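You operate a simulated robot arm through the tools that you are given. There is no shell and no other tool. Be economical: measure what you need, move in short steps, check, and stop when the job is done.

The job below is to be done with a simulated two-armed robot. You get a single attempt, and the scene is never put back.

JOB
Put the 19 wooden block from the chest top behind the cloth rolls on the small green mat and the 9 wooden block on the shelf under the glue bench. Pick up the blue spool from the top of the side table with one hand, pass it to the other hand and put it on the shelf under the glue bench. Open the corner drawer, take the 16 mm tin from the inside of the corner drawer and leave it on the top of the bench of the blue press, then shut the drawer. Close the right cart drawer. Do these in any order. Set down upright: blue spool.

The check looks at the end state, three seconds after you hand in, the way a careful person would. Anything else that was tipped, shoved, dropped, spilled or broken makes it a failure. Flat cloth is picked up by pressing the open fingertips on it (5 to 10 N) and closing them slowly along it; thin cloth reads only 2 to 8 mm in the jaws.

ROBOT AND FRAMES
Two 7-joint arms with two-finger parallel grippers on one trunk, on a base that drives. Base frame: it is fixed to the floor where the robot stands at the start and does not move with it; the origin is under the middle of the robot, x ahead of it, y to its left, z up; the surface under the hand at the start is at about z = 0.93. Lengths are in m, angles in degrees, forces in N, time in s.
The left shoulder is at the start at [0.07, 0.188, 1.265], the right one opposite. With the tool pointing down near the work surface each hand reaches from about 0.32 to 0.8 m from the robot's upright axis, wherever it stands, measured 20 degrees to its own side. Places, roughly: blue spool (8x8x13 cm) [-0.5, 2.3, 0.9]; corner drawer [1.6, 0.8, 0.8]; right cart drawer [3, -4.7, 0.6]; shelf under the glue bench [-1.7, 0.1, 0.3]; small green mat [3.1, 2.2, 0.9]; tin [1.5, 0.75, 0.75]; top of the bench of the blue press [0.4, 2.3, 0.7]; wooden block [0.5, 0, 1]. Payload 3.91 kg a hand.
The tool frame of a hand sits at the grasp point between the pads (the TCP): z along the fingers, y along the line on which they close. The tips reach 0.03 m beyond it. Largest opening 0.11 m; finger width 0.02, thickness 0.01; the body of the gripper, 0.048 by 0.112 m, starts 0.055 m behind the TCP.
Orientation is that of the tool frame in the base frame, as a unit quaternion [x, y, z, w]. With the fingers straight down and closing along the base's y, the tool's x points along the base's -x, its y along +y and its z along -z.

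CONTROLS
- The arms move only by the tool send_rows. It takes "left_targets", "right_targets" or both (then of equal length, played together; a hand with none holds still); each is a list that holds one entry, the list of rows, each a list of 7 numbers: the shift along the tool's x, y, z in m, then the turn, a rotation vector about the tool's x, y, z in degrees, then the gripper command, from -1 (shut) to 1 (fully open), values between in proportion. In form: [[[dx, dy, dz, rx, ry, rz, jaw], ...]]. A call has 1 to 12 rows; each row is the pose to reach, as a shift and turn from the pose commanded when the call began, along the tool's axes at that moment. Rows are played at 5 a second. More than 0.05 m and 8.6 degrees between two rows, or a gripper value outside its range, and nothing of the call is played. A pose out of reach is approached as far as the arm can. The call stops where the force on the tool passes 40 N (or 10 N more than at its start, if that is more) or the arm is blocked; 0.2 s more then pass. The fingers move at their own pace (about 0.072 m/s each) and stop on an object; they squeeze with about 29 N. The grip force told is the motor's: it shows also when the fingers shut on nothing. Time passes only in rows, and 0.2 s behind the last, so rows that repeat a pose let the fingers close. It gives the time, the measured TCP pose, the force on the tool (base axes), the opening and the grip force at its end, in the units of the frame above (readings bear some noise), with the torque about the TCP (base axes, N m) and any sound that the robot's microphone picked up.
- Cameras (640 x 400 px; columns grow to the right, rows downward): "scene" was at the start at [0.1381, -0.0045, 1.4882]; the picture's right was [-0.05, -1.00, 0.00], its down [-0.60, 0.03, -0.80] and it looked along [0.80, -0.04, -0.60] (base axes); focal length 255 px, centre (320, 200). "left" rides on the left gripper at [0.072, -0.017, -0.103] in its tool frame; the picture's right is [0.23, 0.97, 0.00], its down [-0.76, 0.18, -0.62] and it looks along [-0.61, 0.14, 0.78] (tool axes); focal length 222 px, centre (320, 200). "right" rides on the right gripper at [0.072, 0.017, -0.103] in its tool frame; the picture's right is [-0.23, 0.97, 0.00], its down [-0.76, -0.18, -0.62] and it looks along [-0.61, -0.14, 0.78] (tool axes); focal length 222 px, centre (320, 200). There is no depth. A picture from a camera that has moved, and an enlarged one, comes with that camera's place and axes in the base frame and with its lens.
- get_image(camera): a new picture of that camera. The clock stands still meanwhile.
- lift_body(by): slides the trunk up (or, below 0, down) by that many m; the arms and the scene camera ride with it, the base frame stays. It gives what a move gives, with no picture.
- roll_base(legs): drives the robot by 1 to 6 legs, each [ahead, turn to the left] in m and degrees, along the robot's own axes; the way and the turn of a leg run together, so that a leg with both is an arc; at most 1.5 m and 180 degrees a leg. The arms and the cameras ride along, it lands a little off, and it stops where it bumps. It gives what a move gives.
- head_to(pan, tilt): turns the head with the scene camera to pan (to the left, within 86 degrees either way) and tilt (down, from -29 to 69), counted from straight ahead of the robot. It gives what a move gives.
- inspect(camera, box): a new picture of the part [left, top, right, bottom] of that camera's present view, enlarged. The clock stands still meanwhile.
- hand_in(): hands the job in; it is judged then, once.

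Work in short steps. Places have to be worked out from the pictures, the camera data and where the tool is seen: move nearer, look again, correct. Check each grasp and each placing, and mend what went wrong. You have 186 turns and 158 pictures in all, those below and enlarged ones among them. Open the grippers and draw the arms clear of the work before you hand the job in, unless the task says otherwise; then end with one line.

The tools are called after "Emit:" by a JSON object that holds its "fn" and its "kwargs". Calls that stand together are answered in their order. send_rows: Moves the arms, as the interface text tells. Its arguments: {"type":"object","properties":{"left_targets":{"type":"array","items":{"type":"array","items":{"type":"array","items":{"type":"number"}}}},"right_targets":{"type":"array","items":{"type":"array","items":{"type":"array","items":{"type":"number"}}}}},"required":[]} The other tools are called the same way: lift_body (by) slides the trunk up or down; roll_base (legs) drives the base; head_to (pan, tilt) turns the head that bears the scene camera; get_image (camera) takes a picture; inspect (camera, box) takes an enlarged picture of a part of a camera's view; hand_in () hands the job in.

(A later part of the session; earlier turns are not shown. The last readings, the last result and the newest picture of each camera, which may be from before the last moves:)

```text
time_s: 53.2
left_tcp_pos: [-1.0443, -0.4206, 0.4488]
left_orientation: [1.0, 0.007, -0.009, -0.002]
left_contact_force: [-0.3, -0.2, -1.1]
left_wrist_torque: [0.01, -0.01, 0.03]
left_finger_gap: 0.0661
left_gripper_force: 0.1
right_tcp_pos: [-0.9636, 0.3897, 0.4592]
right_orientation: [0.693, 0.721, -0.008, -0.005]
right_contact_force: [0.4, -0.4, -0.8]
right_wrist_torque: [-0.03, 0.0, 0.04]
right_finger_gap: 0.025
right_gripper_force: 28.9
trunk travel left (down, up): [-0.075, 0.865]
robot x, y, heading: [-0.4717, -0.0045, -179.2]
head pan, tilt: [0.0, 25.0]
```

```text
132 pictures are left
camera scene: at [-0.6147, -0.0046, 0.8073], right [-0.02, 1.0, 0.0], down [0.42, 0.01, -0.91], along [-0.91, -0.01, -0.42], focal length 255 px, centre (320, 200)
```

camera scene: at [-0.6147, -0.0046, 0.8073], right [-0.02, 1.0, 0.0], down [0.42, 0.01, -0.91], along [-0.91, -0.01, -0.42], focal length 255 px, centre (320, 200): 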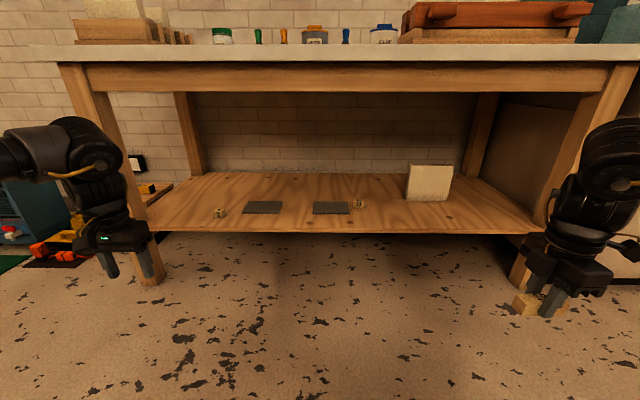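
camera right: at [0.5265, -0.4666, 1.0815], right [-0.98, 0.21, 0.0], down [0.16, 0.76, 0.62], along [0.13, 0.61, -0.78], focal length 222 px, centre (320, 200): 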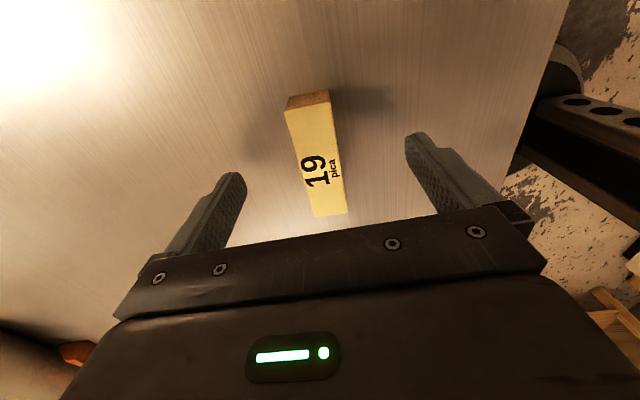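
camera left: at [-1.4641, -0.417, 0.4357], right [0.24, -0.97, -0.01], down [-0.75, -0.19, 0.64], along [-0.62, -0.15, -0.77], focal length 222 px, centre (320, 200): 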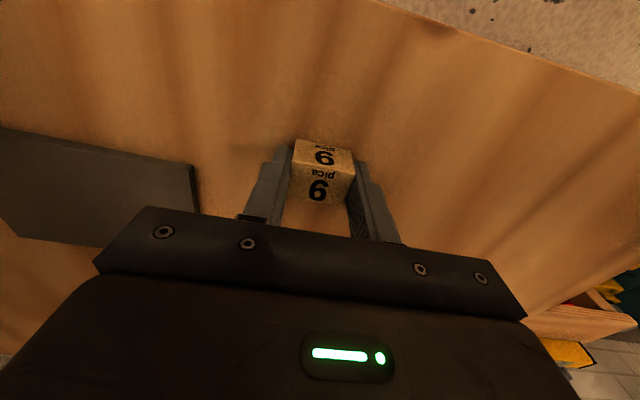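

The 9 block sits upright on the shelf. Now I raise the trunk, tuck the left hand in, and drive round towards the aisle left of the chest with the 19 block.

Emit:
{"fn": "lift_body", "kwargs": {"by": 0.4}}

Emit:
{"fn": "lift_body", "kwargs": {"by": 0.3}}

Emit:
{"fn": "send_rows", "kwargs": {"left_targets": [[[0, -0.04, 0, 0, 0, 0, 0.2], [0, -0.08, 0, 0, 0, 0, 0.2], [0, -0.12, 0, 0, 0, 0, 0.2], [0, -0.16, 0, 0, 0, 0, 0.2], [0.04, -0.2, 0, 0, 0, 0, 0.2], [0.08, -0.24, 0, 0, 0, 0, 0.2]]]}}

Emit:
{"fn": "roll_base", "kwargs": {"legs": [[0, -90], [1.4, 0]]}}

Emit:
{"fn": "get_image", "kwargs": {"camera": "scene"}}

```text
time_s: 57.0
left_tcp_pos: [-1.0445, -0.4209, 0.8498]
left_orientation: [1.0, 0.007, -0.009, 0.0]
left_contact_force: [0.2, 0.1, -0.1]
left_wrist_torque: [0.01, 0.03, -0.01]
left_finger_gap: 0.0661
left_gripper_force: 0.1
right_tcp_pos: [-0.9639, 0.3915, 0.8588]
right_orientation: [0.693, 0.721, -0.007, -0.005]
right_contact_force: [0.1, 0.6, -1.4]
right_wrist_torque: [0.03, -0.04, 0.0]
right_finger_gap: 0.0247
right_gripper_force: 29.3
trunk travel left (down, up): [-0.475, 0.465]
robot x, y, heading: [-0.4737, -0.0061, -179.3]
head pan, tilt: [0.0, 25.0]
```

```text
time_s: 60.0
left_tcp_pos: [-1.0448, -0.421, 1.1499]
left_orientation: [1.0, 0.008, -0.008, -0.001]
left_contact_force: [-0.1, 0.0, 0.6]
left_wrist_torque: [0.04, -0.02, 0.02]
left_finger_gap: 0.066
left_gripper_force: 0.2
right_tcp_pos: [-0.9644, 0.3897, 1.1583]
right_orientation: [0.694, 0.72, -0.007, -0.005]
right_contact_force: [-0.4, 0.0, -0.2]
right_wrist_torque: [-0.01, -0.02, 0.0]
right_finger_gap: 0.0249
right_gripper_force: 28.7
trunk travel left (down, up): [-0.775, 0.165]
robot x, y, heading: [-0.4695, -0.0019, -179.0]
head pan, tilt: [0.0, 25.0]
```

```text
refused: row 5 steps farther than a row can; nothing moved
```

```text
time_s: 70.9
left_tcp_pos: [-0.8486, 1.9885, 1.1494]
left_orientation: [-0.7, 0.714, 0.006, 0.006]
left_contact_force: [0.3, -0.5, 0.0]
left_wrist_torque: [0.0, -0.05, 0.0]
left_finger_gap: 0.0656
left_gripper_force: 0.1
right_tcp_pos: [-0.0418, 1.8797, 1.1584]
right_orientation: [1.0, 0.002, -0.002, -0.009]
right_contact_force: [0.5, -1.1, -0.3]
right_wrist_torque: [0.02, 0.03, 0.0]
right_finger_gap: 0.0247
right_gripper_force: 29.8
trunk travel left (down, up): [-0.775, 0.165]
robot x, y, heading: [-0.4484, 1.404, 88.8]
head pan, tilt: [0.0, 25.0]
```

```text
131 pictures are left
camera scene: at [-0.447, 1.5458, 1.5073], right [1.0, -0.02, 0.0], down [-0.01, -0.42, -0.91], along [0.02, 0.91, -0.42], focal length 255 px, centre (320, 200)
```

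scene: 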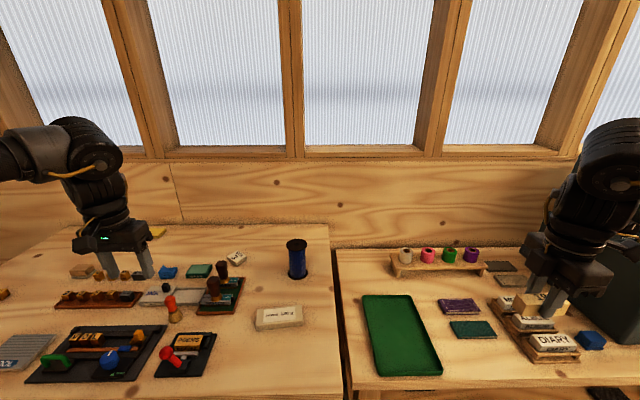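

The spool is clearly at about (-0.51, 2.3). I tuck the left hand in, turn into the aisle and look along it.

Emit:
{"fn": "send_rows", "kwargs": {"left_targets": [[[0, -0.04, 0, 0, 0, 0, 0.2], [0.01, -0.08, 0, 0, 0, 0, 0.2], [0.03, -0.12, 0, 0, 0, 0, 0.2], [0.05, -0.16, 0, 0, 0, 0, 0.2], [0.07, -0.2, 0, 0, 0, 0, 0.2], [0.09, -0.23, 0, 0, 0, 0, 0.2]]]}}

Emit:
{"fn": "roll_base", "kwargs": {"legs": [[0, -89]]}}

Emit:
{"fn": "head_to", "kwargs": {"pan": 0, "tilt": 20}}

Emit:
{"fn": "get_image", "kwargs": {"camera": "scene"}}

```text
time_s: 72.3
left_tcp_pos: [-0.62, 1.896, 1.1517]
left_orientation: [-0.699, 0.715, 0.005, 0.006]
left_contact_force: [0.6, -0.6, -1.0]
left_wrist_torque: [0.0, 0.03, 0.02]
left_finger_gap: 0.066
left_gripper_force: 0.0
right_tcp_pos: [-0.0399, 1.8796, 1.1582]
right_orientation: [1.0, 0.002, -0.001, -0.01]
right_contact_force: [0.2, 0.5, -0.5]
right_wrist_torque: [0.01, -0.02, 0.06]
right_finger_gap: 0.025
right_gripper_force: 29.1
trunk travel left (down, up): [-0.775, 0.165]
robot x, y, heading: [-0.4495, 1.4055, 88.7]
head pan, tilt: [0.0, 25.0]
```

```text
time_s: 76.5
left_tcp_pos: [0.0345, 1.5933, 1.1503]
left_orientation: [-0.006, 1.0, 0.0, 0.007]
left_contact_force: [0.1, -0.2, -0.8]
left_wrist_torque: [-0.03, 0.01, 0.01]
left_finger_gap: 0.0662
left_gripper_force: 0.0
right_tcp_pos: [0.0387, 1.0105, 1.1598]
right_orientation: [0.72, -0.694, 0.005, -0.007]
right_contact_force: [-0.9, 0.5, -0.4]
right_wrist_torque: [0.01, -0.02, 0.0]
right_finger_gap: 0.025
right_gripper_force: 29.0
trunk travel left (down, up): [-0.775, 0.165]
robot x, y, heading: [-0.454, 1.4027, 0.9]
head pan, tilt: [0.0, 25.0]
```

```text
time_s: 77.1
left_tcp_pos: [0.0339, 1.5916, 1.1499]
left_orientation: [-0.006, 1.0, -0.001, 0.008]
left_contact_force: [0.3, 0.2, -0.3]
left_wrist_torque: [-0.02, -0.02, 0.01]
left_finger_gap: 0.0661
left_gripper_force: 0.1
right_tcp_pos: [0.0394, 1.0097, 1.1581]
right_orientation: [0.72, -0.694, 0.006, -0.007]
right_contact_force: [-0.1, -0.6, -0.8]
right_wrist_torque: [0.05, 0.02, 0.01]
right_finger_gap: 0.0249
right_gripper_force: 29.1
trunk travel left (down, up): [-0.775, 0.165]
robot x, y, heading: [-0.4506, 1.4031, 0.7]
head pan, tilt: [0.0, 20.0]
```

```text
130 pictures are left
camera scene: at [-0.3066, 1.4057, 1.5153], right [0.02, -1.0, 0.0], down [-0.34, -0.01, -0.94], along [0.94, 0.01, -0.34], focal length 255 px, centre (320, 200)
```

scene: 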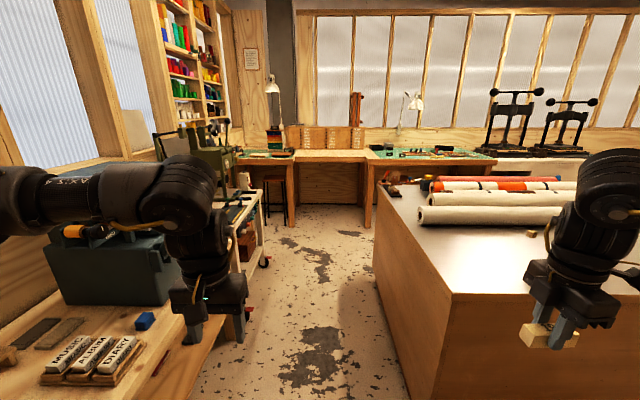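

The aisle centre is about y=1.4 and the small green mat shows on the far left bench. I raise the trunk a bit for clearance and drive along the aisle.

Emit:
{"fn": "lift_body", "kwargs": {"by": 0.12}}

Emit:
{"fn": "roll_base", "kwargs": {"legs": [[1.2, -1], [1.1, 0]]}}

Emit:
{"fn": "head_to", "kwargs": {"pan": 25, "tilt": 35}}

Emit:
{"fn": "get_image", "kwargs": {"camera": "scene"}}

```text
time_s: 78.6
left_tcp_pos: [0.0343, 1.5913, 1.2711]
left_orientation: [-0.005, 1.0, -0.001, 0.007]
left_contact_force: [0.6, 0.1, 0.1]
left_wrist_torque: [0.01, -0.01, 0.0]
left_finger_gap: 0.066
left_gripper_force: 0.0
right_tcp_pos: [0.0391, 1.0116, 1.2782]
right_orientation: [0.72, -0.694, 0.005, -0.008]
right_contact_force: [0.5, 0.5, -0.7]
right_wrist_torque: [-0.01, -0.04, -0.01]
right_finger_gap: 0.025
right_gripper_force: 29.0
trunk travel left (down, up): [-0.895, 0.045]
robot x, y, heading: [-0.4491, 1.4045, 1.0]
head pan, tilt: [0.0, 20.0]
```

```text
time_s: 90.0
left_tcp_pos: [2.3417, 1.5921, 1.2698]
left_orientation: [0.0, 1.0, -0.001, 0.009]
left_contact_force: [-0.5, -0.4, 0.3]
left_wrist_torque: [-0.02, -0.02, 0.01]
left_finger_gap: 0.066
left_gripper_force: 0.0
right_tcp_pos: [2.339, 1.0103, 1.2791]
right_orientation: [0.716, -0.698, 0.005, -0.008]
right_contact_force: [0.7, 0.0, -0.6]
right_wrist_torque: [-0.02, 0.02, 0.02]
right_finger_gap: 0.0253
right_gripper_force: 29.3
trunk travel left (down, up): [-0.895, 0.045]
robot x, y, heading: [1.856, 1.4086, 0.2]
head pan, tilt: [0.0, 20.0]
```

```text
time_s: 90.9
left_tcp_pos: [2.343, 1.5908, 1.2704]
left_orientation: [0.0, 1.0, -0.001, 0.007]
left_contact_force: [-0.4, -0.8, -0.4]
left_wrist_torque: [-0.01, -0.01, 0.0]
left_finger_gap: 0.066
left_gripper_force: 0.0
right_tcp_pos: [2.3406, 1.0104, 1.278]
right_orientation: [0.717, -0.697, 0.005, -0.007]
right_contact_force: [-0.8, 0.2, -0.4]
right_wrist_torque: [-0.02, 0.01, -0.01]
right_finger_gap: 0.0248
right_gripper_force: 29.0
trunk travel left (down, up): [-0.895, 0.045]
robot x, y, heading: [1.8551, 1.4104, 0.1]
head pan, tilt: [25.0, 35.0]
```

```text
129 pictures are left
camera scene: at [1.9865, 1.4463, 1.6115], right [0.42, -0.91, 0.0], down [-0.52, -0.24, -0.82], along [0.74, 0.35, -0.57], focal length 255 px, centre (320, 200)
```

scene: 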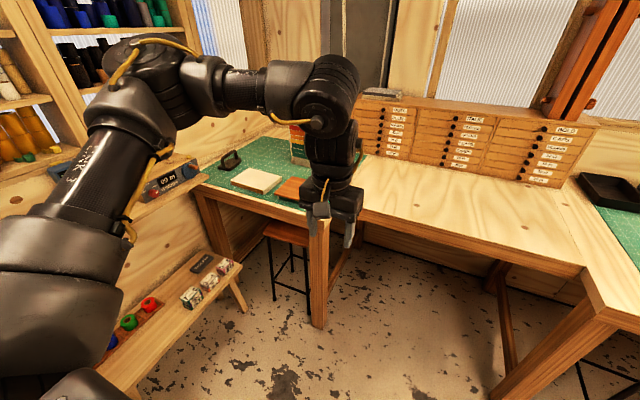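

The mat lies on the far-left desk (front edge x≈2.8, y 1.9–2.5) with a few objects on it. I go closer for a better view.

Emit:
{"fn": "roll_base", "kwargs": {"legs": [[0, 36], [0.4, 0]]}}

Emit:
{"fn": "head_to", "kwargs": {"pan": -3, "tilt": 40}}

Emit:
{"fn": "get_image", "kwargs": {"camera": "scene"}}

```text
time_s: 95.1
left_tcp_pos: [2.4578, 2.0818, 1.2702]
left_orientation: [-0.313, 0.95, 0.002, 0.008]
left_contact_force: [-0.1, -0.3, 0.0]
left_wrist_torque: [0.0, -0.03, 0.03]
left_finger_gap: 0.0661
left_gripper_force: 0.0
right_tcp_pos: [2.8015, 1.6138, 1.2802]
right_orientation: [0.899, -0.437, 0.003, -0.009]
right_contact_force: [0.2, 0.1, -0.2]
right_wrist_torque: [-0.01, -0.01, 0.01]
right_finger_gap: 0.025
right_gripper_force: 29.1
trunk travel left (down, up): [-0.895, 0.045]
robot x, y, heading: [2.1768, 1.649, 36.7]
head pan, tilt: [25.0, 35.0]
```

```text
time_s: 96.0
left_tcp_pos: [2.459, 2.0827, 1.2699]
left_orientation: [-0.313, 0.95, 0.002, 0.008]
left_contact_force: [0.2, 0.2, -1.1]
left_wrist_torque: [0.0, 0.01, -0.04]
left_finger_gap: 0.066
left_gripper_force: 0.1
right_tcp_pos: [2.8027, 1.616, 1.2792]
right_orientation: [0.899, -0.437, 0.003, -0.009]
right_contact_force: [0.4, 0.6, -0.8]
right_wrist_torque: [0.03, -0.01, 0.02]
right_finger_gap: 0.0251
right_gripper_force: 29.1
trunk travel left (down, up): [-0.895, 0.045]
robot x, y, heading: [2.1761, 1.6485, 36.8]
head pan, tilt: [-3.0, 40.0]
```

```text
128 pictures are left
camera scene: at [2.2882, 1.724, 1.6039], right [0.56, -0.83, 0.0], down [-0.54, -0.36, -0.77], along [0.64, 0.43, -0.64], focal length 255 px, centre (320, 200)
```

scene: 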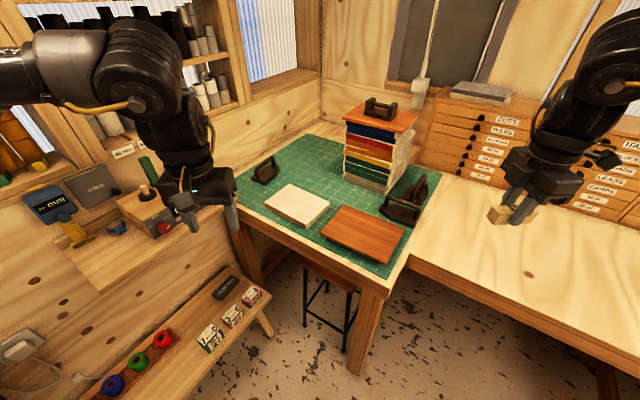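

There is free mat at about (3.09, 2.31), behind the white board. I tuck the left hand further, roll up to the desk and turn so the right hand faces that spot.

Emit:
{"fn": "send_rows", "kwargs": {"left_targets": [[[0.02, -0.03, 0, 0, 0, 0, 0.2], [0.04, -0.06, 0, 0, 0, 0, 0.2], [0.06, -0.09, 0, 0, 0, 0, 0.2], [0.08, -0.12, 0, 0, 0, 0, 0.2]]]}}

Emit:
{"fn": "roll_base", "kwargs": {"legs": [[0.32, 0], [0, 16]]}}

Emit:
{"fn": "head_to", "kwargs": {"pan": -20, "tilt": 45}}

Emit:
{"fn": "get_image", "kwargs": {"camera": "scene"}}

Emit:
{"fn": "get_image", "kwargs": {"camera": "right"}}

```text
time_s: 97.0
left_tcp_pos: [2.4838, 2.064, 1.2864]
left_orientation: [-0.313, 0.95, 0.001, 0.008]
left_contact_force: [-0.3, -1.5, 0.2]
left_wrist_torque: [0.02, -0.02, 0.01]
left_finger_gap: 0.0659
left_gripper_force: 0.1
left hand out of reach, approached as far as the arm can: row 1, 2, 3, 4
right_tcp_pos: [2.8017, 1.614, 1.2793]
right_orientation: [0.899, -0.438, 0.003, -0.009]
right_contact_force: [0.9, -0.7, -0.8]
right_wrist_torque: [0.0, 0.03, -0.05]
right_finger_gap: 0.025
right_gripper_force: 29.2
trunk travel left (down, up): [-0.895, 0.045]
robot x, y, heading: [2.1731, 1.6469, 36.8]
head pan, tilt: [-3.0, 40.0]
```

```text
time_s: 100.1
left_tcp_pos: [2.6153, 2.3239, 1.2858]
left_orientation: [-0.441, 0.898, 0.003, 0.007]
left_contact_force: [-0.1, 0.6, 0.1]
left_wrist_torque: [-0.01, 0.02, 0.05]
left_finger_gap: 0.0659
left_gripper_force: 0.1
right_tcp_pos: [3.0457, 1.9778, 1.2782]
right_orientation: [0.951, -0.31, 0.001, -0.009]
right_contact_force: [-0.1, 0.3, -0.5]
right_wrist_torque: [-0.01, 0.02, -0.02]
right_finger_gap: 0.0251
right_gripper_force: 29.4
trunk travel left (down, up): [-0.895, 0.045]
robot x, y, heading: [2.4343, 1.8392, 52.4]
head pan, tilt: [-3.0, 40.0]
```

```text
time_s: 100.9
left_tcp_pos: [2.6129, 2.3234, 1.2858]
left_orientation: [-0.441, 0.898, 0.003, 0.007]
left_contact_force: [-0.2, 0.3, -0.1]
left_wrist_torque: [-0.01, -0.03, 0.01]
left_finger_gap: 0.0663
left_gripper_force: 0.1
right_tcp_pos: [3.0426, 1.9763, 1.2797]
right_orientation: [0.95, -0.311, 0.001, -0.009]
right_contact_force: [-0.5, -0.6, -1.2]
right_wrist_torque: [-0.03, -0.01, 0.0]
right_finger_gap: 0.0249
right_gripper_force: 28.7
trunk travel left (down, up): [-0.895, 0.045]
robot x, y, heading: [2.4309, 1.8406, 52.6]
head pan, tilt: [-20.0, 45.0]
```

```text
127 pictures are left
camera scene: at [2.5307, 1.9208, 1.5967], right [0.54, -0.84, 0.0], down [-0.6, -0.38, -0.71], along [0.6, 0.38, -0.71], focal length 255 px, centre (320, 200)
```

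scene: 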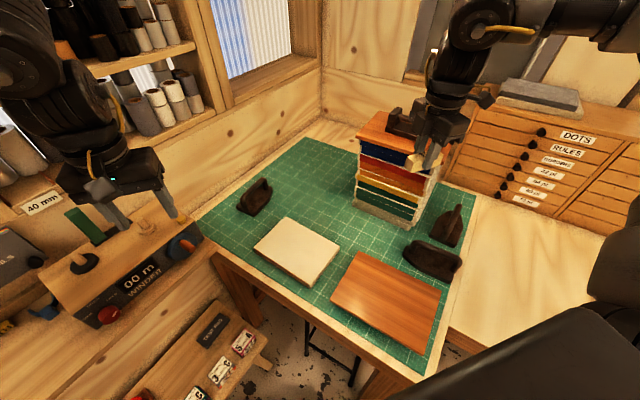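

```text
126 pictures are left
camera right: at [3.0915, 1.9188, 1.3811], right [-0.76, -0.65, -0.02], down [-0.52, 0.58, 0.63], along [-0.4, 0.49, -0.78], focal length 222 px, centre (320, 200)
```

right: 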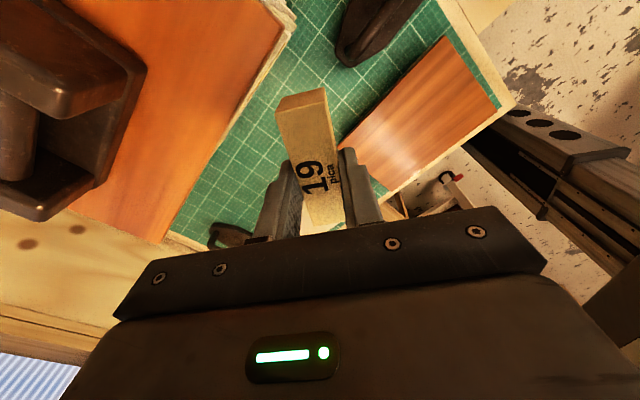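

The free spot is near (3.10, 2.33); I roll 8 cm closer.

Emit:
{"fn": "roll_base", "kwargs": {"legs": [[0.08, -2]]}}

```text
time_s: 102.1
left_tcp_pos: [2.6852, 2.3814, 1.2843]
left_orientation: [-0.423, 0.906, 0.001, 0.006]
left_contact_force: [0.9, 0.4, -0.3]
left_wrist_torque: [-0.02, 0.02, 0.03]
left_finger_gap: 0.0659
left_gripper_force: 0.1
right_tcp_pos: [3.1009, 2.0178, 1.2756]
right_orientation: [0.944, -0.329, 0.0, -0.007]
right_contact_force: [1.0, -0.4, -0.9]
right_wrist_torque: [-0.05, 0.06, -0.01]
right_finger_gap: 0.0248
right_gripper_force: 29.2
trunk travel left (down, up): [-0.895, 0.045]
robot x, y, heading: [2.4786, 1.8981, 50.4]
head pan, tilt: [-20.0, 45.0]
stopped in leg 1: the robot was blocked; the commanded pose is now the measured one
```

Something touched the base at the end; I check the floor area later. The spot is within reach, so I carry the block over at height.

Emit:
{"fn": "send_rows", "kwargs": {"right_targets": [[[-0.027, -0.025, 0, 0, 0, 0, -1], [-0.055, -0.049, 0, 0, 0, 0, -1], [-0.082, -0.074, 0, 0, 0, 0, -1], [-0.11, -0.098, 0, 0, 0, 0, -1], [-0.137, -0.123, 0, 0, 0, 0, -1], [-0.159, -0.161, 0, 0, 0, 0, -1], [-0.18, -0.199, 0, 0, 0, 0, -1], [-0.202, -0.237, 0, 0, 0, 0, -1]]]}}

Emit:
{"fn": "get_image", "kwargs": {"camera": "right"}}

Emit:
{"fn": "get_image", "kwargs": {"camera": "scene"}}

```text
time_s: 103.9
left_tcp_pos: [2.6774, 2.3787, 1.2862]
left_orientation: [-0.424, 0.905, 0.001, 0.008]
left_contact_force: [-0.9, 0.4, -0.3]
left_wrist_torque: [-0.01, 0.0, -0.01]
left_finger_gap: 0.066
left_gripper_force: 0.1
right_tcp_pos: [3.0729, 2.3033, 1.2844]
right_orientation: [0.945, -0.327, 0.003, -0.009]
right_contact_force: [-0.5, 1.1, -1.0]
right_wrist_torque: [0.01, -0.03, 0.0]
right_finger_gap: 0.025
right_gripper_force: 28.9
right hand out of reach, approached as far as the arm can: row 8
trunk travel left (down, up): [-0.895, 0.045]
robot x, y, heading: [2.4802, 1.8975, 50.4]
head pan, tilt: [-20.0, 45.0]
```

```text
125 pictures are left
camera right: at [3.1199, 2.2431, 1.3857], right [-0.78, -0.62, -0.02], down [-0.49, 0.6, 0.63], along [-0.38, 0.5, -0.78], focal length 222 px, centre (320, 200)
```

right: 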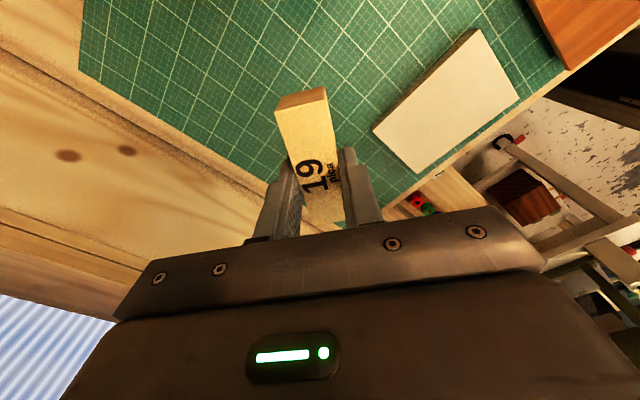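

```text
124 pictures are left
camera scene: at [2.5796, 1.9795, 1.5968], right [0.5, -0.86, 0.0], down [-0.61, -0.36, -0.71], along [0.61, 0.36, -0.71], focal length 255 px, centre (320, 200)
```

scene: 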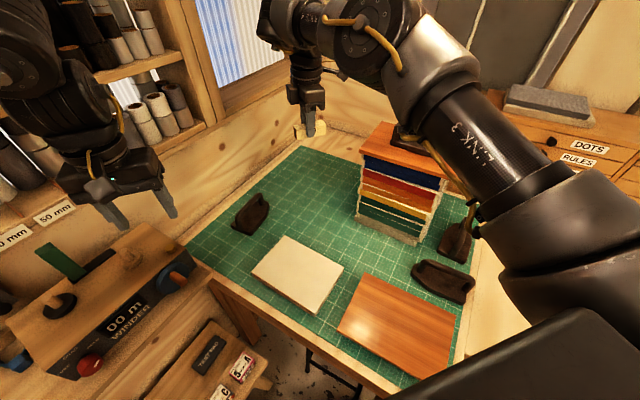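

To keep the elbow away from the paint-chip stack I choose a spot a bit further left, (3.06, 2.40), and start descending in stages.

Emit:
{"fn": "send_rows", "kwargs": {"right_targets": [[[-0.025, -0.025, 0.01, 0, 0, 0, -1], [-0.05, -0.05, 0.03, 0, 0, 0, -1], [-0.07, -0.068, 0.05, 0, 0, 0, -1], [-0.07, -0.068, 0.085, 0, 0, 0, -1], [-0.07, -0.068, 0.12, 0, 0, 0, -1]]]}}

Emit:
{"fn": "get_image", "kwargs": {"camera": "scene"}}

```text
time_s: 105.1
left_tcp_pos: [2.679, 2.3788, 1.2858]
left_orientation: [-0.423, 0.906, 0.002, 0.008]
left_contact_force: [0.2, 0.5, -0.7]
left_wrist_torque: [0.03, -0.02, 0.0]
left_finger_gap: 0.0662
left_gripper_force: 0.1
right_tcp_pos: [3.0051, 2.3676, 1.1901]
right_orientation: [0.944, -0.33, 0.002, -0.01]
right_contact_force: [-0.4, 0.4, 0.0]
right_wrist_torque: [0.0, 0.04, 0.0]
right_finger_gap: 0.025
right_gripper_force: 28.8
right hand out of reach, approached as far as the arm can: row 1, 2, 3, 4, 5
trunk travel left (down, up): [-0.895, 0.045]
robot x, y, heading: [2.4777, 1.8976, 50.3]
head pan, tilt: [-20.0, 45.0]
```

```text
123 pictures are left
camera scene: at [2.5807, 1.9795, 1.5968], right [0.5, -0.86, 0.0], down [-0.61, -0.36, -0.71], along [0.61, 0.36, -0.71], focal length 255 px, centre (320, 200)
```

scene: 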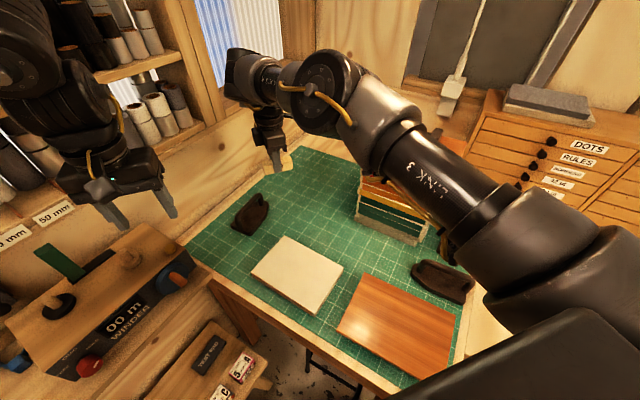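

The reach is marginal because the shoulders are high. Before lowering the trunk I check the left arm's surroundings.

Emit:
{"fn": "head_to", "kwargs": {"pan": 40, "tilt": 40}}

Emit:
{"fn": "get_image", "kwargs": {"camera": "scene"}}

```text
time_s: 106.4
left_tcp_pos: [2.68, 2.378, 1.285]
left_orientation: [-0.423, 0.906, 0.003, 0.008]
left_contact_force: [0.0, 0.1, 1.2]
left_wrist_torque: [0.0, -0.02, -0.01]
left_finger_gap: 0.0658
left_gripper_force: 0.0
right_tcp_pos: [3.0068, 2.3676, 1.1895]
right_orientation: [0.944, -0.329, 0.002, -0.009]
right_contact_force: [0.2, -0.1, -1.9]
right_wrist_torque: [-0.03, -0.01, 0.0]
right_finger_gap: 0.025
right_gripper_force: 28.8
trunk travel left (down, up): [-0.895, 0.045]
robot x, y, heading: [2.4767, 1.8989, 50.2]
head pan, tilt: [40.0, 40.0]
```

```text
122 pictures are left
camera scene: at [2.5113, 2.0224, 1.6039], right [1.0, 0.0, 0.0], down [0.0, -0.64, -0.77], along [0.0, 0.77, -0.64], focal length 255 px, centre (320, 200)
```

scene: 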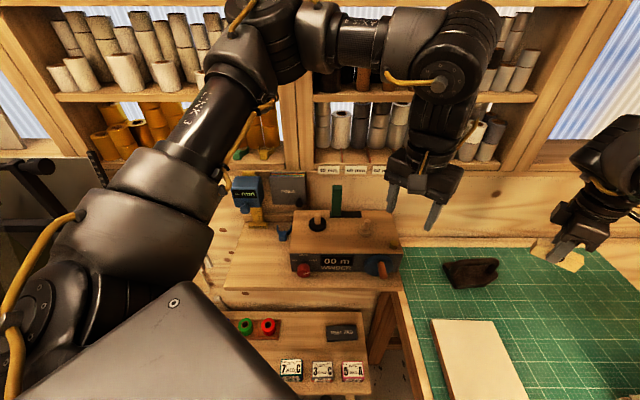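

The shelf is ~0.4 m behind the left arm, so lowering is safe. I drop the trunk by 0.15 and re-aim the right hand.

Emit:
{"fn": "lift_body", "kwargs": {"by": -0.15}}

Emit:
{"fn": "head_to", "kwargs": {"pan": -20, "tilt": 45}}

Emit:
{"fn": "get_image", "kwargs": {"camera": "scene"}}

Emit:
{"fn": "get_image", "kwargs": {"camera": "right"}}

```text
time_s: 108.1
left_tcp_pos: [2.68, 2.3786, 1.1354]
left_orientation: [-0.424, 0.906, 0.003, 0.008]
left_contact_force: [0.1, 0.9, 0.8]
left_wrist_torque: [0.0, 0.02, 0.0]
left_finger_gap: 0.0661
left_gripper_force: 0.1
right_tcp_pos: [3.0075, 2.3665, 1.0402]
right_orientation: [0.944, -0.329, 0.0, -0.01]
right_contact_force: [-0.1, -0.2, 0.5]
right_wrist_torque: [0.04, -0.02, 0.01]
right_finger_gap: 0.0249
right_gripper_force: 28.8
trunk travel left (down, up): [-0.745, 0.195]
robot x, y, heading: [2.4772, 1.901, 50.1]
head pan, tilt: [40.0, 40.0]
```

```text
time_s: 109.4
left_tcp_pos: [2.6793, 2.3778, 1.1368]
left_orientation: [-0.423, 0.906, 0.002, 0.007]
left_contact_force: [-0.4, -0.1, 0.4]
left_wrist_torque: [-0.02, 0.03, 0.0]
left_finger_gap: 0.0659
left_gripper_force: 0.1
right_tcp_pos: [3.0079, 2.3676, 1.0397]
right_orientation: [0.944, -0.329, 0.001, -0.009]
right_contact_force: [-0.1, 0.3, 0.0]
right_wrist_torque: [0.01, 0.03, -0.02]
right_finger_gap: 0.0247
right_gripper_force: 28.9
trunk travel left (down, up): [-0.745, 0.195]
robot x, y, heading: [2.4785, 1.8965, 50.4]
head pan, tilt: [-20.0, 45.0]
```

```text
121 pictures are left
camera scene: at [2.582, 1.9781, 1.4467], right [0.5, -0.86, 0.0], down [-0.61, -0.36, -0.71], along [0.61, 0.36, -0.71], focal length 255 px, centre (320, 200)
```

scene: 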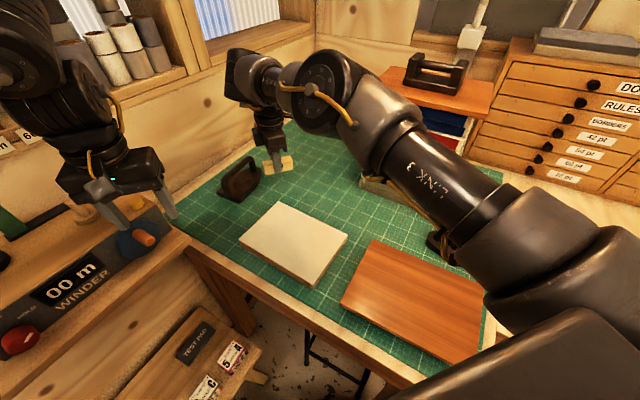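

```text
120 pictures are left
camera right: at [3.0538, 2.3065, 1.1414], right [-0.78, -0.62, -0.02], down [-0.49, 0.6, 0.63], along [-0.38, 0.5, -0.78], focal length 222 px, centre (320, 200)
```

right: 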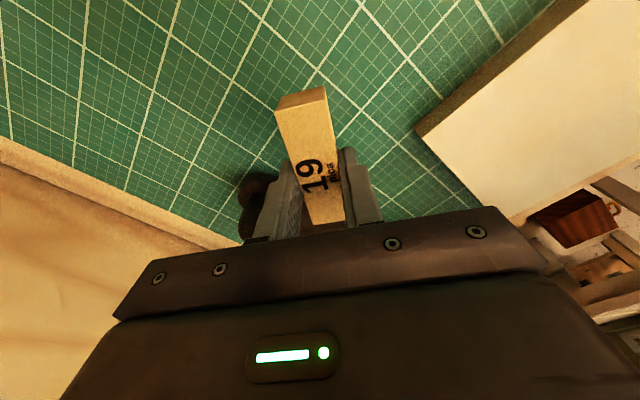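

The block will sit between the white board and the bookbinder's handle; I nudge to (3.03, 2.36) and descend 5 cm, then check elbow clearance.

Emit:
{"fn": "send_rows", "kwargs": {"right_targets": [[[0.018, -0.006, 0.01, 0, 0, 0, -1], [0.018, -0.006, 0.03, 0, 0, 0, -1], [0.018, -0.006, 0.05, 0, 0, 0, -1]]]}}

Emit:
{"fn": "get_image", "kwargs": {"camera": "scene"}}

Emit:
{"fn": "get_image", "kwargs": {"camera": "right"}}

```text
time_s: 110.2
left_tcp_pos: [2.6805, 2.3777, 1.1356]
left_orientation: [-0.423, 0.906, 0.003, 0.007]
left_contact_force: [-0.1, 0.5, 0.1]
left_wrist_torque: [0.0, -0.03, 0.01]
left_finger_gap: 0.0661
left_gripper_force: 0.0
right_tcp_pos: [3.0254, 2.3604, 0.9886]
right_orientation: [0.944, -0.329, 0.0, -0.009]
right_contact_force: [0.6, -0.1, 0.9]
right_wrist_torque: [-0.02, 0.02, 0.03]
right_finger_gap: 0.0247
right_gripper_force: 28.7
trunk travel left (down, up): [-0.745, 0.195]
robot x, y, heading: [2.4752, 1.8978, 50.3]
head pan, tilt: [-20.0, 45.0]
```

```text
119 pictures are left
camera scene: at [2.5823, 1.9781, 1.4467], right [0.5, -0.86, 0.0], down [-0.61, -0.36, -0.71], along [0.61, 0.36, -0.71], focal length 255 px, centre (320, 200)
```

scene: 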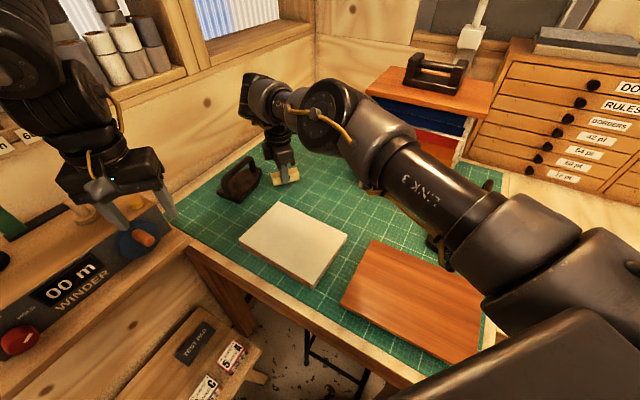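

```text
118 pictures are left
camera right: at [3.072, 2.3005, 1.0907], right [-0.78, -0.62, -0.02], down [-0.49, 0.6, 0.63], along [-0.38, 0.5, -0.78], focal length 222 px, centre (320, 200)
```

right: 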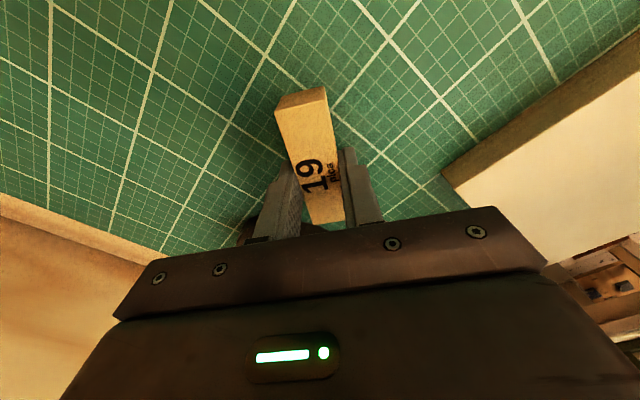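

Clearances look fine. I lower the remaining 5 cm, slowly at the end.

Emit:
{"fn": "send_rows", "kwargs": {"right_targets": [[[0, 0, 0.02, 0, 0, 0, -1], [0, 0, 0.035, 0, 0, 0, -1], [0, 0, 0.045, 0, 0, 0, -1], [0, 0, 0.05, 0, 0, 0, -1]]]}}

```text
time_s: 110.8
left_tcp_pos: [2.6767, 2.3758, 1.1378]
left_orientation: [-0.424, 0.906, 0.003, 0.01]
left_contact_force: [0.9, 0.0, -0.7]
left_wrist_torque: [-0.03, 0.03, -0.01]
left_finger_gap: 0.0659
left_gripper_force: 0.1
right_tcp_pos: [3.0268, 2.3643, 0.9727]
right_orientation: [0.943, -0.332, 0.003, -0.021]
right_contact_force: [-6.6, -6.4, 27.7]
right_wrist_torque: [-0.68, 0.39, -0.1]
right_finger_gap: 0.0251
right_gripper_force: 28.8
trunk travel left (down, up): [-0.745, 0.195]
robot x, y, heading: [2.4792, 1.8986, 50.3]
head pan, tilt: [-20.0, 45.0]
stopped in row 2 (right hand): the force on the tool passed its limit at 50 N (the readings are from after the stop); the commanded pose is now the measured one
```

Contact at z=0.973; I check what it touches.

Emit:
{"fn": "get_image", "kwargs": {"camera": "right"}}

Emit:
{"fn": "inspect", "kwargs": {"camera": "scene", "box": [200, 100, 400, 260]}}

```text
117 pictures are left
camera right: at [3.0716, 2.3011, 1.074], right [-0.79, -0.62, -0.04], down [-0.5, 0.59, 0.64], along [-0.37, 0.52, -0.77], focal length 222 px, centre (320, 200)
```

right: 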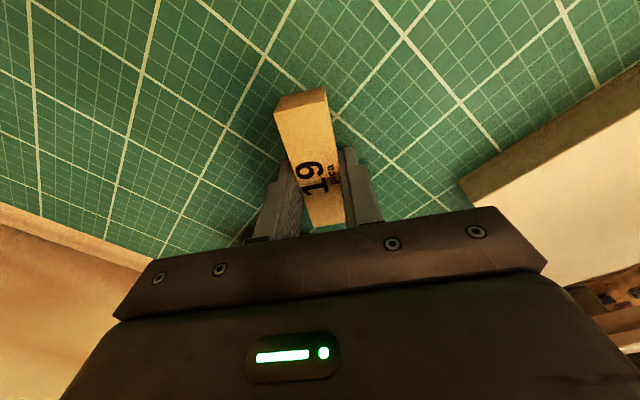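

```text
2.50 times, centred on (300, 180) of scene
camera zoom: at [2.5796, 1.9757, 1.4472], right [0.5, -0.86, 0.0], down [-0.61, -0.35, -0.71], along [0.61, 0.36, -0.71], focal length 637 px, centre (370, 250)
```

zoom: 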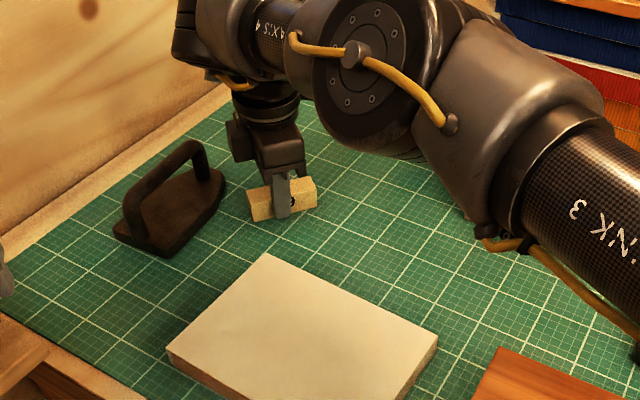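

The block rests on free mat. I ease off, open a bit and lift straight up.

Emit:
{"fn": "send_rows", "kwargs": {"right_targets": [[[0, 0, -0.001, 0, 0, 0, -1], [0, 0, -0.002, 0, 0, 0, -0.2], [0, 0, -0.002, 0, 0, 0, 0.0], [0, 0, -0.002, 0, 0, 0, 0.0], [0, 0, -0.03, 0, 0, 0, 0.0], [0, 0, -0.07, 0, 0, 0, 0.0], [0, 0, -0.11, 0, 0, 0, 0.0]]]}}

Emit:
{"fn": "inspect", "kwargs": {"camera": "scene", "box": [200, 100, 400, 260]}}

Emit:
{"fn": "get_image", "kwargs": {"camera": "right"}}

```text
time_s: 112.4
left_tcp_pos: [2.681, 2.3773, 1.1364]
left_orientation: [-0.423, 0.906, 0.003, 0.008]
left_contact_force: [0.1, 0.5, -0.1]
left_wrist_torque: [-0.01, -0.01, -0.02]
left_finger_gap: 0.0663
left_gripper_force: 0.1
right_tcp_pos: [3.0164, 2.3588, 1.0779]
right_orientation: [0.944, -0.331, 0.003, -0.018]
right_contact_force: [0.5, 0.1, 0.5]
right_wrist_torque: [0.03, 0.04, 0.03]
right_finger_gap: 0.055
right_gripper_force: 0.0
right hand out of reach, approached as far as the arm can: row 7
trunk travel left (down, up): [-0.745, 0.195]
robot x, y, heading: [2.477, 1.8988, 50.2]
head pan, tilt: [-20.0, 45.0]
```

```text
2.50 times, centred on (300, 180) of scene
camera zoom: at [2.5809, 1.9773, 1.4468], right [0.5, -0.86, 0.0], down [-0.61, -0.36, -0.71], along [0.61, 0.36, -0.71], focal length 637 px, centre (370, 250)
```

zoom: 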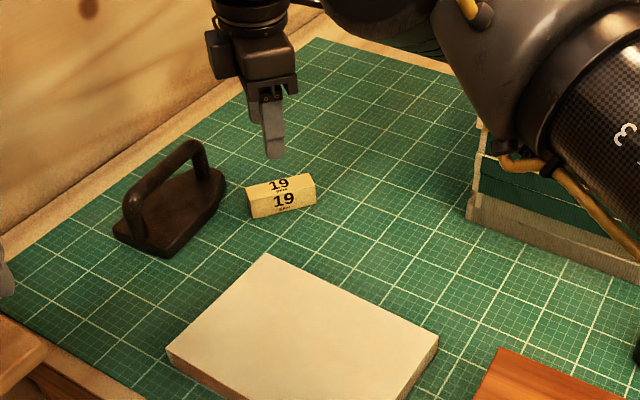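

```text
114 pictures are left
camera right: at [3.0615, 2.2961, 1.1802], right [-0.78, -0.62, -0.03], down [-0.5, 0.59, 0.63], along [-0.37, 0.51, -0.77], focal length 222 px, centre (320, 200)
```

right: 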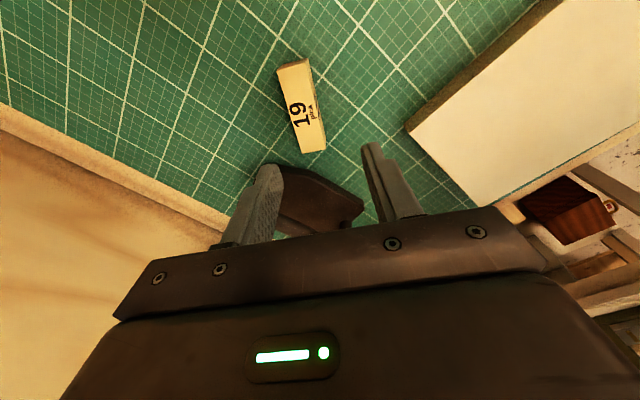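

The 19 block lies flat on the mat. I raise the trunk, back away, and look at the desk/stool area and then at the chest's front with its drawers.

Emit:
{"fn": "lift_body", "kwargs": {"by": 0.18}}

Emit:
{"fn": "roll_base", "kwargs": {"legs": [[-0.35, 0]]}}

Emit:
{"fn": "head_to", "kwargs": {"pan": -10, "tilt": 45}}

Emit:
{"fn": "get_image", "kwargs": {"camera": "scene"}}

```text
time_s: 114.4
left_tcp_pos: [2.6806, 2.3785, 1.3161]
left_orientation: [-0.424, 0.906, 0.003, 0.007]
left_contact_force: [0.8, 0.5, -0.1]
left_wrist_torque: [-0.01, 0.01, -0.03]
left_finger_gap: 0.0661
left_gripper_force: 0.0
right_tcp_pos: [3.0172, 2.3587, 1.2587]
right_orientation: [0.944, -0.331, 0.003, -0.018]
right_contact_force: [0.2, 0.7, 0.2]
right_wrist_torque: [0.0, 0.03, 0.03]
right_finger_gap: 0.0548
right_gripper_force: 0.0
trunk travel left (down, up): [-0.925, 0.015]
robot x, y, heading: [2.4765, 1.8943, 50.2]
head pan, tilt: [-20.0, 45.0]
```

```text
time_s: 116.7
left_tcp_pos: [2.4543, 2.1058, 1.3148]
left_orientation: [-0.425, 0.905, 0.003, 0.007]
left_contact_force: [0.9, 0.3, -0.7]
left_wrist_torque: [-0.02, 0.0, -0.01]
left_finger_gap: 0.0657
left_gripper_force: 0.1
right_tcp_pos: [2.7909, 2.0884, 1.2573]
right_orientation: [0.944, -0.33, 0.003, -0.017]
right_contact_force: [0.6, -0.8, 0.1]
right_wrist_torque: [0.01, -0.02, 0.02]
right_finger_gap: 0.055
right_gripper_force: 0.0
trunk travel left (down, up): [-0.925, 0.015]
robot x, y, heading: [2.2496, 1.6221, 50.4]
head pan, tilt: [-20.0, 45.0]
```

```text
time_s: 117.4
left_tcp_pos: [2.453, 2.1042, 1.3154]
left_orientation: [-0.424, 0.906, 0.003, 0.008]
left_contact_force: [0.7, -0.3, -0.2]
left_wrist_torque: [-0.01, 0.0, 0.03]
left_finger_gap: 0.0661
left_gripper_force: 0.0
right_tcp_pos: [2.789, 2.0858, 1.2576]
right_orientation: [0.944, -0.329, 0.003, -0.018]
right_contact_force: [0.3, 0.4, 0.3]
right_wrist_torque: [0.0, 0.01, -0.03]
right_finger_gap: 0.0552
right_gripper_force: 0.1
trunk travel left (down, up): [-0.925, 0.015]
robot x, y, heading: [2.2511, 1.6215, 50.5]
head pan, tilt: [-10.0, 45.0]
```

```text
113 pictures are left
camera scene: at [2.3467, 1.7165, 1.6267], right [0.65, -0.76, 0.0], down [-0.54, -0.46, -0.71], along [0.54, 0.46, -0.71], focal length 255 px, centre (320, 200)
```

scene: 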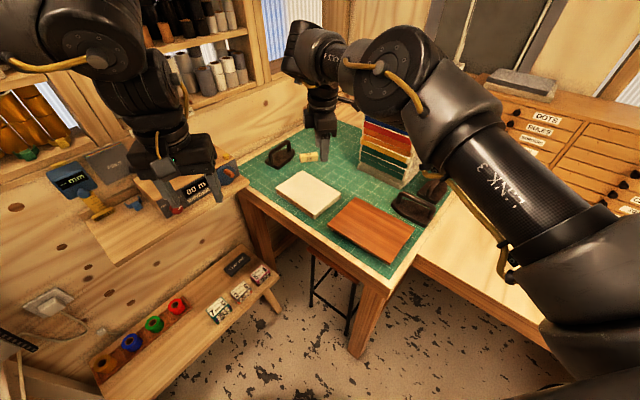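

Nothing on the desk or floor was disturbed. I now go to the chest's far side and face it to find the corner drawer.

Emit:
{"fn": "roll_base", "kwargs": {"legs": [[0, -140], [0.65, 0], [0, -89]]}}

Emit:
{"fn": "head_to", "kwargs": {"pan": 0, "tilt": 40}}

Emit:
{"fn": "get_image", "kwargs": {"camera": "scene"}}

```text
time_s: 130.4
left_tcp_pos: [1.7729, 0.7952, 1.3158]
left_orientation: [0.999, 0.038, -0.008, -0.001]
left_contact_force: [-0.5, 0.2, 0.2]
left_wrist_torque: [0.03, 0.02, 0.0]
left_finger_gap: 0.0661
left_gripper_force: 0.1
right_tcp_pos: [1.552, 1.0498, 1.2584]
right_orientation: [0.671, 0.741, -0.016, -0.009]
right_contact_force: [-0.1, -0.5, 0.3]
right_wrist_torque: [-0.01, -0.05, 0.0]
right_finger_gap: 0.0551
right_gripper_force: 0.1
trunk travel left (down, up): [-0.925, 0.015]
robot x, y, heading: [2.2596, 0.9849, -175.7]
head pan, tilt: [-10.0, 45.0]
```

```text
time_s: 131.1
left_tcp_pos: [1.7732, 0.7963, 1.3156]
left_orientation: [0.999, 0.038, -0.008, -0.001]
left_contact_force: [-0.3, -0.2, -0.5]
left_wrist_torque: [0.04, -0.01, 0.03]
left_finger_gap: 0.0662
left_gripper_force: 0.1
right_tcp_pos: [1.5511, 1.0499, 1.2586]
right_orientation: [0.671, 0.741, -0.016, -0.01]
right_contact_force: [-0.8, 0.0, -0.6]
right_wrist_torque: [-0.02, -0.01, 0.0]
right_finger_gap: 0.055
right_gripper_force: 0.1
trunk travel left (down, up): [-0.925, 0.015]
robot x, y, heading: [2.2599, 0.9836, -175.2]
head pan, tilt: [0.0, 40.0]
```

```text
112 pictures are left
camera scene: at [2.1232, 0.9757, 1.6339], right [-0.08, 1.0, 0.0], down [0.64, 0.05, -0.77], along [-0.76, -0.06, -0.64], focal length 255 px, centre (320, 200)
```

scene: 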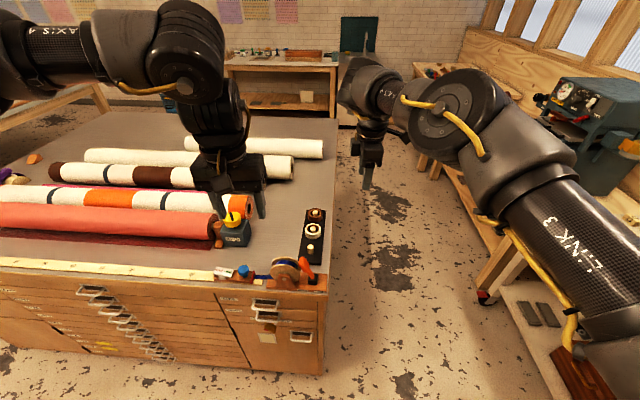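

The chest's front carries wide flat drawers and small corner compartments; I enlarge that.

Emit:
{"fn": "inspect", "kwargs": {"camera": "scene", "box": [60, 250, 340, 390]}}

Emit:
{"fn": "head_to", "kwargs": {"pan": 0, "tilt": 60}}

Emit:
{"fn": "get_image", "kwargs": {"camera": "scene"}}

```text
2.29 times, centred on (200, 320) of scene
camera zoom: at [2.1232, 0.9757, 1.6339], right [-0.08, 1.0, 0.0], down [0.64, 0.05, -0.77], along [-0.76, -0.06, -0.64], focal length 582 px, centre (594, -74)
```

zoom: 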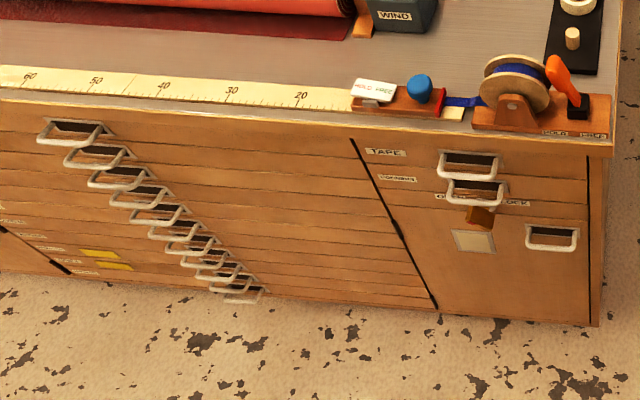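

```text
time_s: 132.0
left_tcp_pos: [1.7732, 0.7965, 1.3157]
left_orientation: [0.999, 0.038, -0.009, -0.001]
left_contact_force: [-0.1, -0.9, 0.4]
left_wrist_torque: [-0.04, 0.0, -0.02]
left_finger_gap: 0.0659
left_gripper_force: 0.0
right_tcp_pos: [1.5514, 1.0495, 1.2578]
right_orientation: [0.671, 0.741, -0.016, -0.01]
right_contact_force: [0.2, -0.3, 0.4]
right_wrist_torque: [-0.01, 0.01, 0.04]
right_finger_gap: 0.0548
right_gripper_force: 0.1
trunk travel left (down, up): [-0.925, 0.015]
robot x, y, heading: [2.2603, 0.9864, -175.4]
head pan, tilt: [0.0, 60.0]
```

```text
110 pictures are left
camera scene: at [2.1414, 0.9774, 1.6073], right [-0.08, 1.0, 0.0], down [0.86, 0.07, -0.5], along [-0.5, -0.04, -0.87], focal length 255 px, centre (320, 200)
```

scene: 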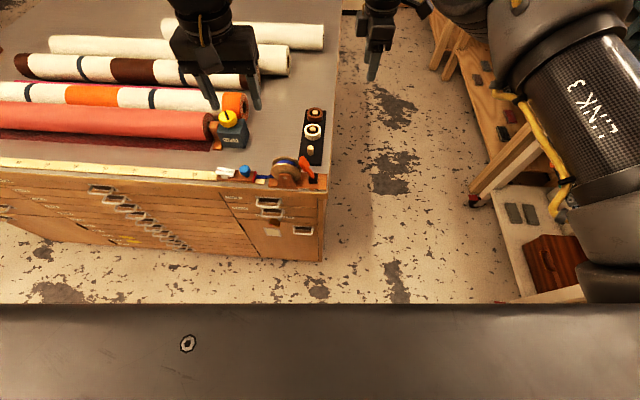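

I retract the right hand, back up a little so both arms are in front of the chest, and enlarge the labels.

Emit:
{"fn": "send_rows", "kwargs": {"right_targets": [[[0, 0.04, 0, 0, 0, 0, 0], [0, 0.08, 0, 0, 0, 0, 0], [0, 0.12, 0, 0, 0, 0, 0], [0, 0.16, 0, 0, 0, 0, 0], [0, 0.2, 0, 0, 0, 0, 0], [0.04, 0.22, 0, 0, 0, 0, 0]]]}}

Emit:
{"fn": "roll_base", "kwargs": {"legs": [[-0.15, 0]]}}

Emit:
{"fn": "head_to", "kwargs": {"pan": 0, "tilt": 50}}

Emit:
{"fn": "lift_body", "kwargs": {"by": -0.2}}

Emit:
{"fn": "get_image", "kwargs": {"camera": "scene"}}

```text
time_s: 133.4
left_tcp_pos: [1.7747, 0.7993, 1.3159]
left_orientation: [0.999, 0.038, -0.009, 0.0]
left_contact_force: [-0.5, 0.0, 0.7]
left_wrist_torque: [0.0, 0.02, 0.0]
left_finger_gap: 0.066
left_gripper_force: 0.2
right_tcp_pos: [1.7679, 1.115, 1.2491]
right_orientation: [0.671, 0.741, -0.016, -0.008]
right_contact_force: [0.0, 0.8, 0.7]
right_wrist_torque: [-0.05, -0.02, -0.01]
right_finger_gap: 0.055
right_gripper_force: 0.0
trunk travel left (down, up): [-0.925, 0.015]
robot x, y, heading: [2.2597, 0.9887, -175.4]
head pan, tilt: [0.0, 60.0]
```

```text
time_s: 134.7
left_tcp_pos: [1.9202, 0.8096, 1.3148]
left_orientation: [0.999, 0.038, -0.008, -0.001]
left_contact_force: [0.1, 0.4, -0.3]
left_wrist_torque: [-0.04, -0.01, -0.02]
left_finger_gap: 0.0659
left_gripper_force: 0.0
right_tcp_pos: [1.9147, 1.124, 1.2488]
right_orientation: [0.671, 0.742, -0.015, -0.009]
right_contact_force: [0.0, 0.5, 0.1]
right_wrist_torque: [0.0, 0.01, -0.02]
right_finger_gap: 0.055
right_gripper_force: 0.0
trunk travel left (down, up): [-0.925, 0.015]
robot x, y, heading: [2.4056, 0.9981, -175.5]
head pan, tilt: [0.0, 60.0]
```

```text
time_s: 135.5
left_tcp_pos: [1.9232, 0.8097, 1.316]
left_orientation: [0.999, 0.038, -0.008, 0.0]
left_contact_force: [0.3, 0.3, 0.1]
left_wrist_torque: [-0.02, -0.01, 0.03]
left_finger_gap: 0.0657
left_gripper_force: 0.1
right_tcp_pos: [1.9178, 1.1247, 1.2504]
right_orientation: [0.672, 0.741, -0.016, -0.01]
right_contact_force: [0.8, -0.5, 0.8]
right_wrist_torque: [0.0, 0.0, -0.01]
right_finger_gap: 0.0551
right_gripper_force: 0.1
trunk travel left (down, up): [-0.925, 0.015]
robot x, y, heading: [2.4065, 0.9993, -175.6]
head pan, tilt: [0.0, 50.0]
```

```text
time_s: 137.6
left_tcp_pos: [1.9225, 0.8079, 1.1161]
left_orientation: [0.999, 0.039, -0.009, 0.0]
left_contact_force: [0.0, -0.6, 0.1]
left_wrist_torque: [0.01, 0.02, 0.02]
left_finger_gap: 0.0661
left_gripper_force: 0.0
right_tcp_pos: [1.9176, 1.1253, 1.0497]
right_orientation: [0.671, 0.741, -0.015, -0.01]
right_contact_force: [0.2, 0.1, 0.0]
right_wrist_torque: [-0.01, 0.0, -0.01]
right_finger_gap: 0.055
right_gripper_force: 0.2
trunk travel left (down, up): [-0.725, 0.215]
robot x, y, heading: [2.4058, 1.0041, -175.6]
head pan, tilt: [0.0, 50.0]
```

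```text
109 pictures are left
camera scene: at [2.2806, 0.9884, 1.4198], right [-0.08, 1.0, 0.0], down [0.76, 0.06, -0.64], along [-0.64, -0.05, -0.77], focal length 255 px, centre (320, 200)
```

scene: 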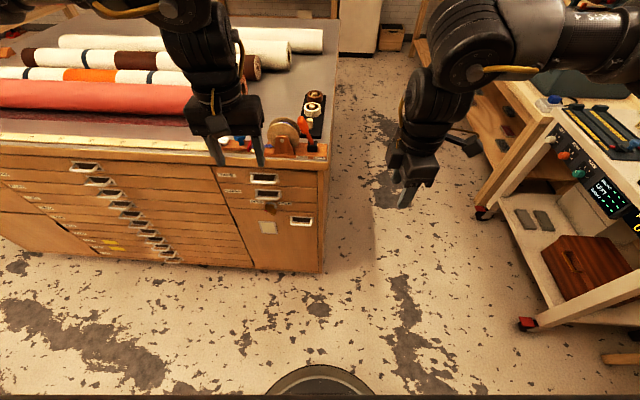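

Emit:
{"fn": "inspect", "kwargs": {"camera": "scene", "box": [200, 155, 340, 275]}}

```text
3.33 times, centred on (270, 215) of scene
camera zoom: at [2.2806, 0.9884, 1.4198], right [-0.08, 1.0, 0.0], down [0.76, 0.06, -0.64], along [-0.64, -0.05, -0.77], focal length 849 px, centre (487, 150)
```

zoom: 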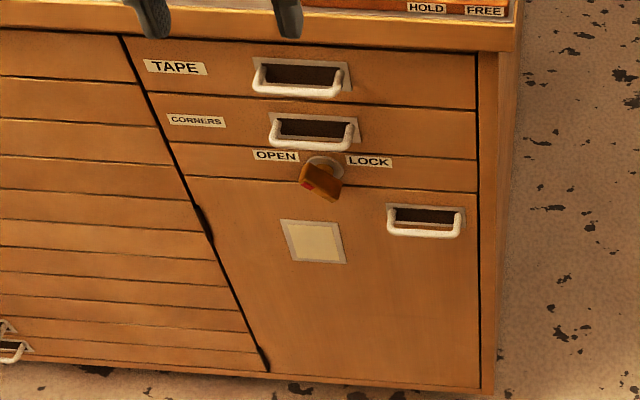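

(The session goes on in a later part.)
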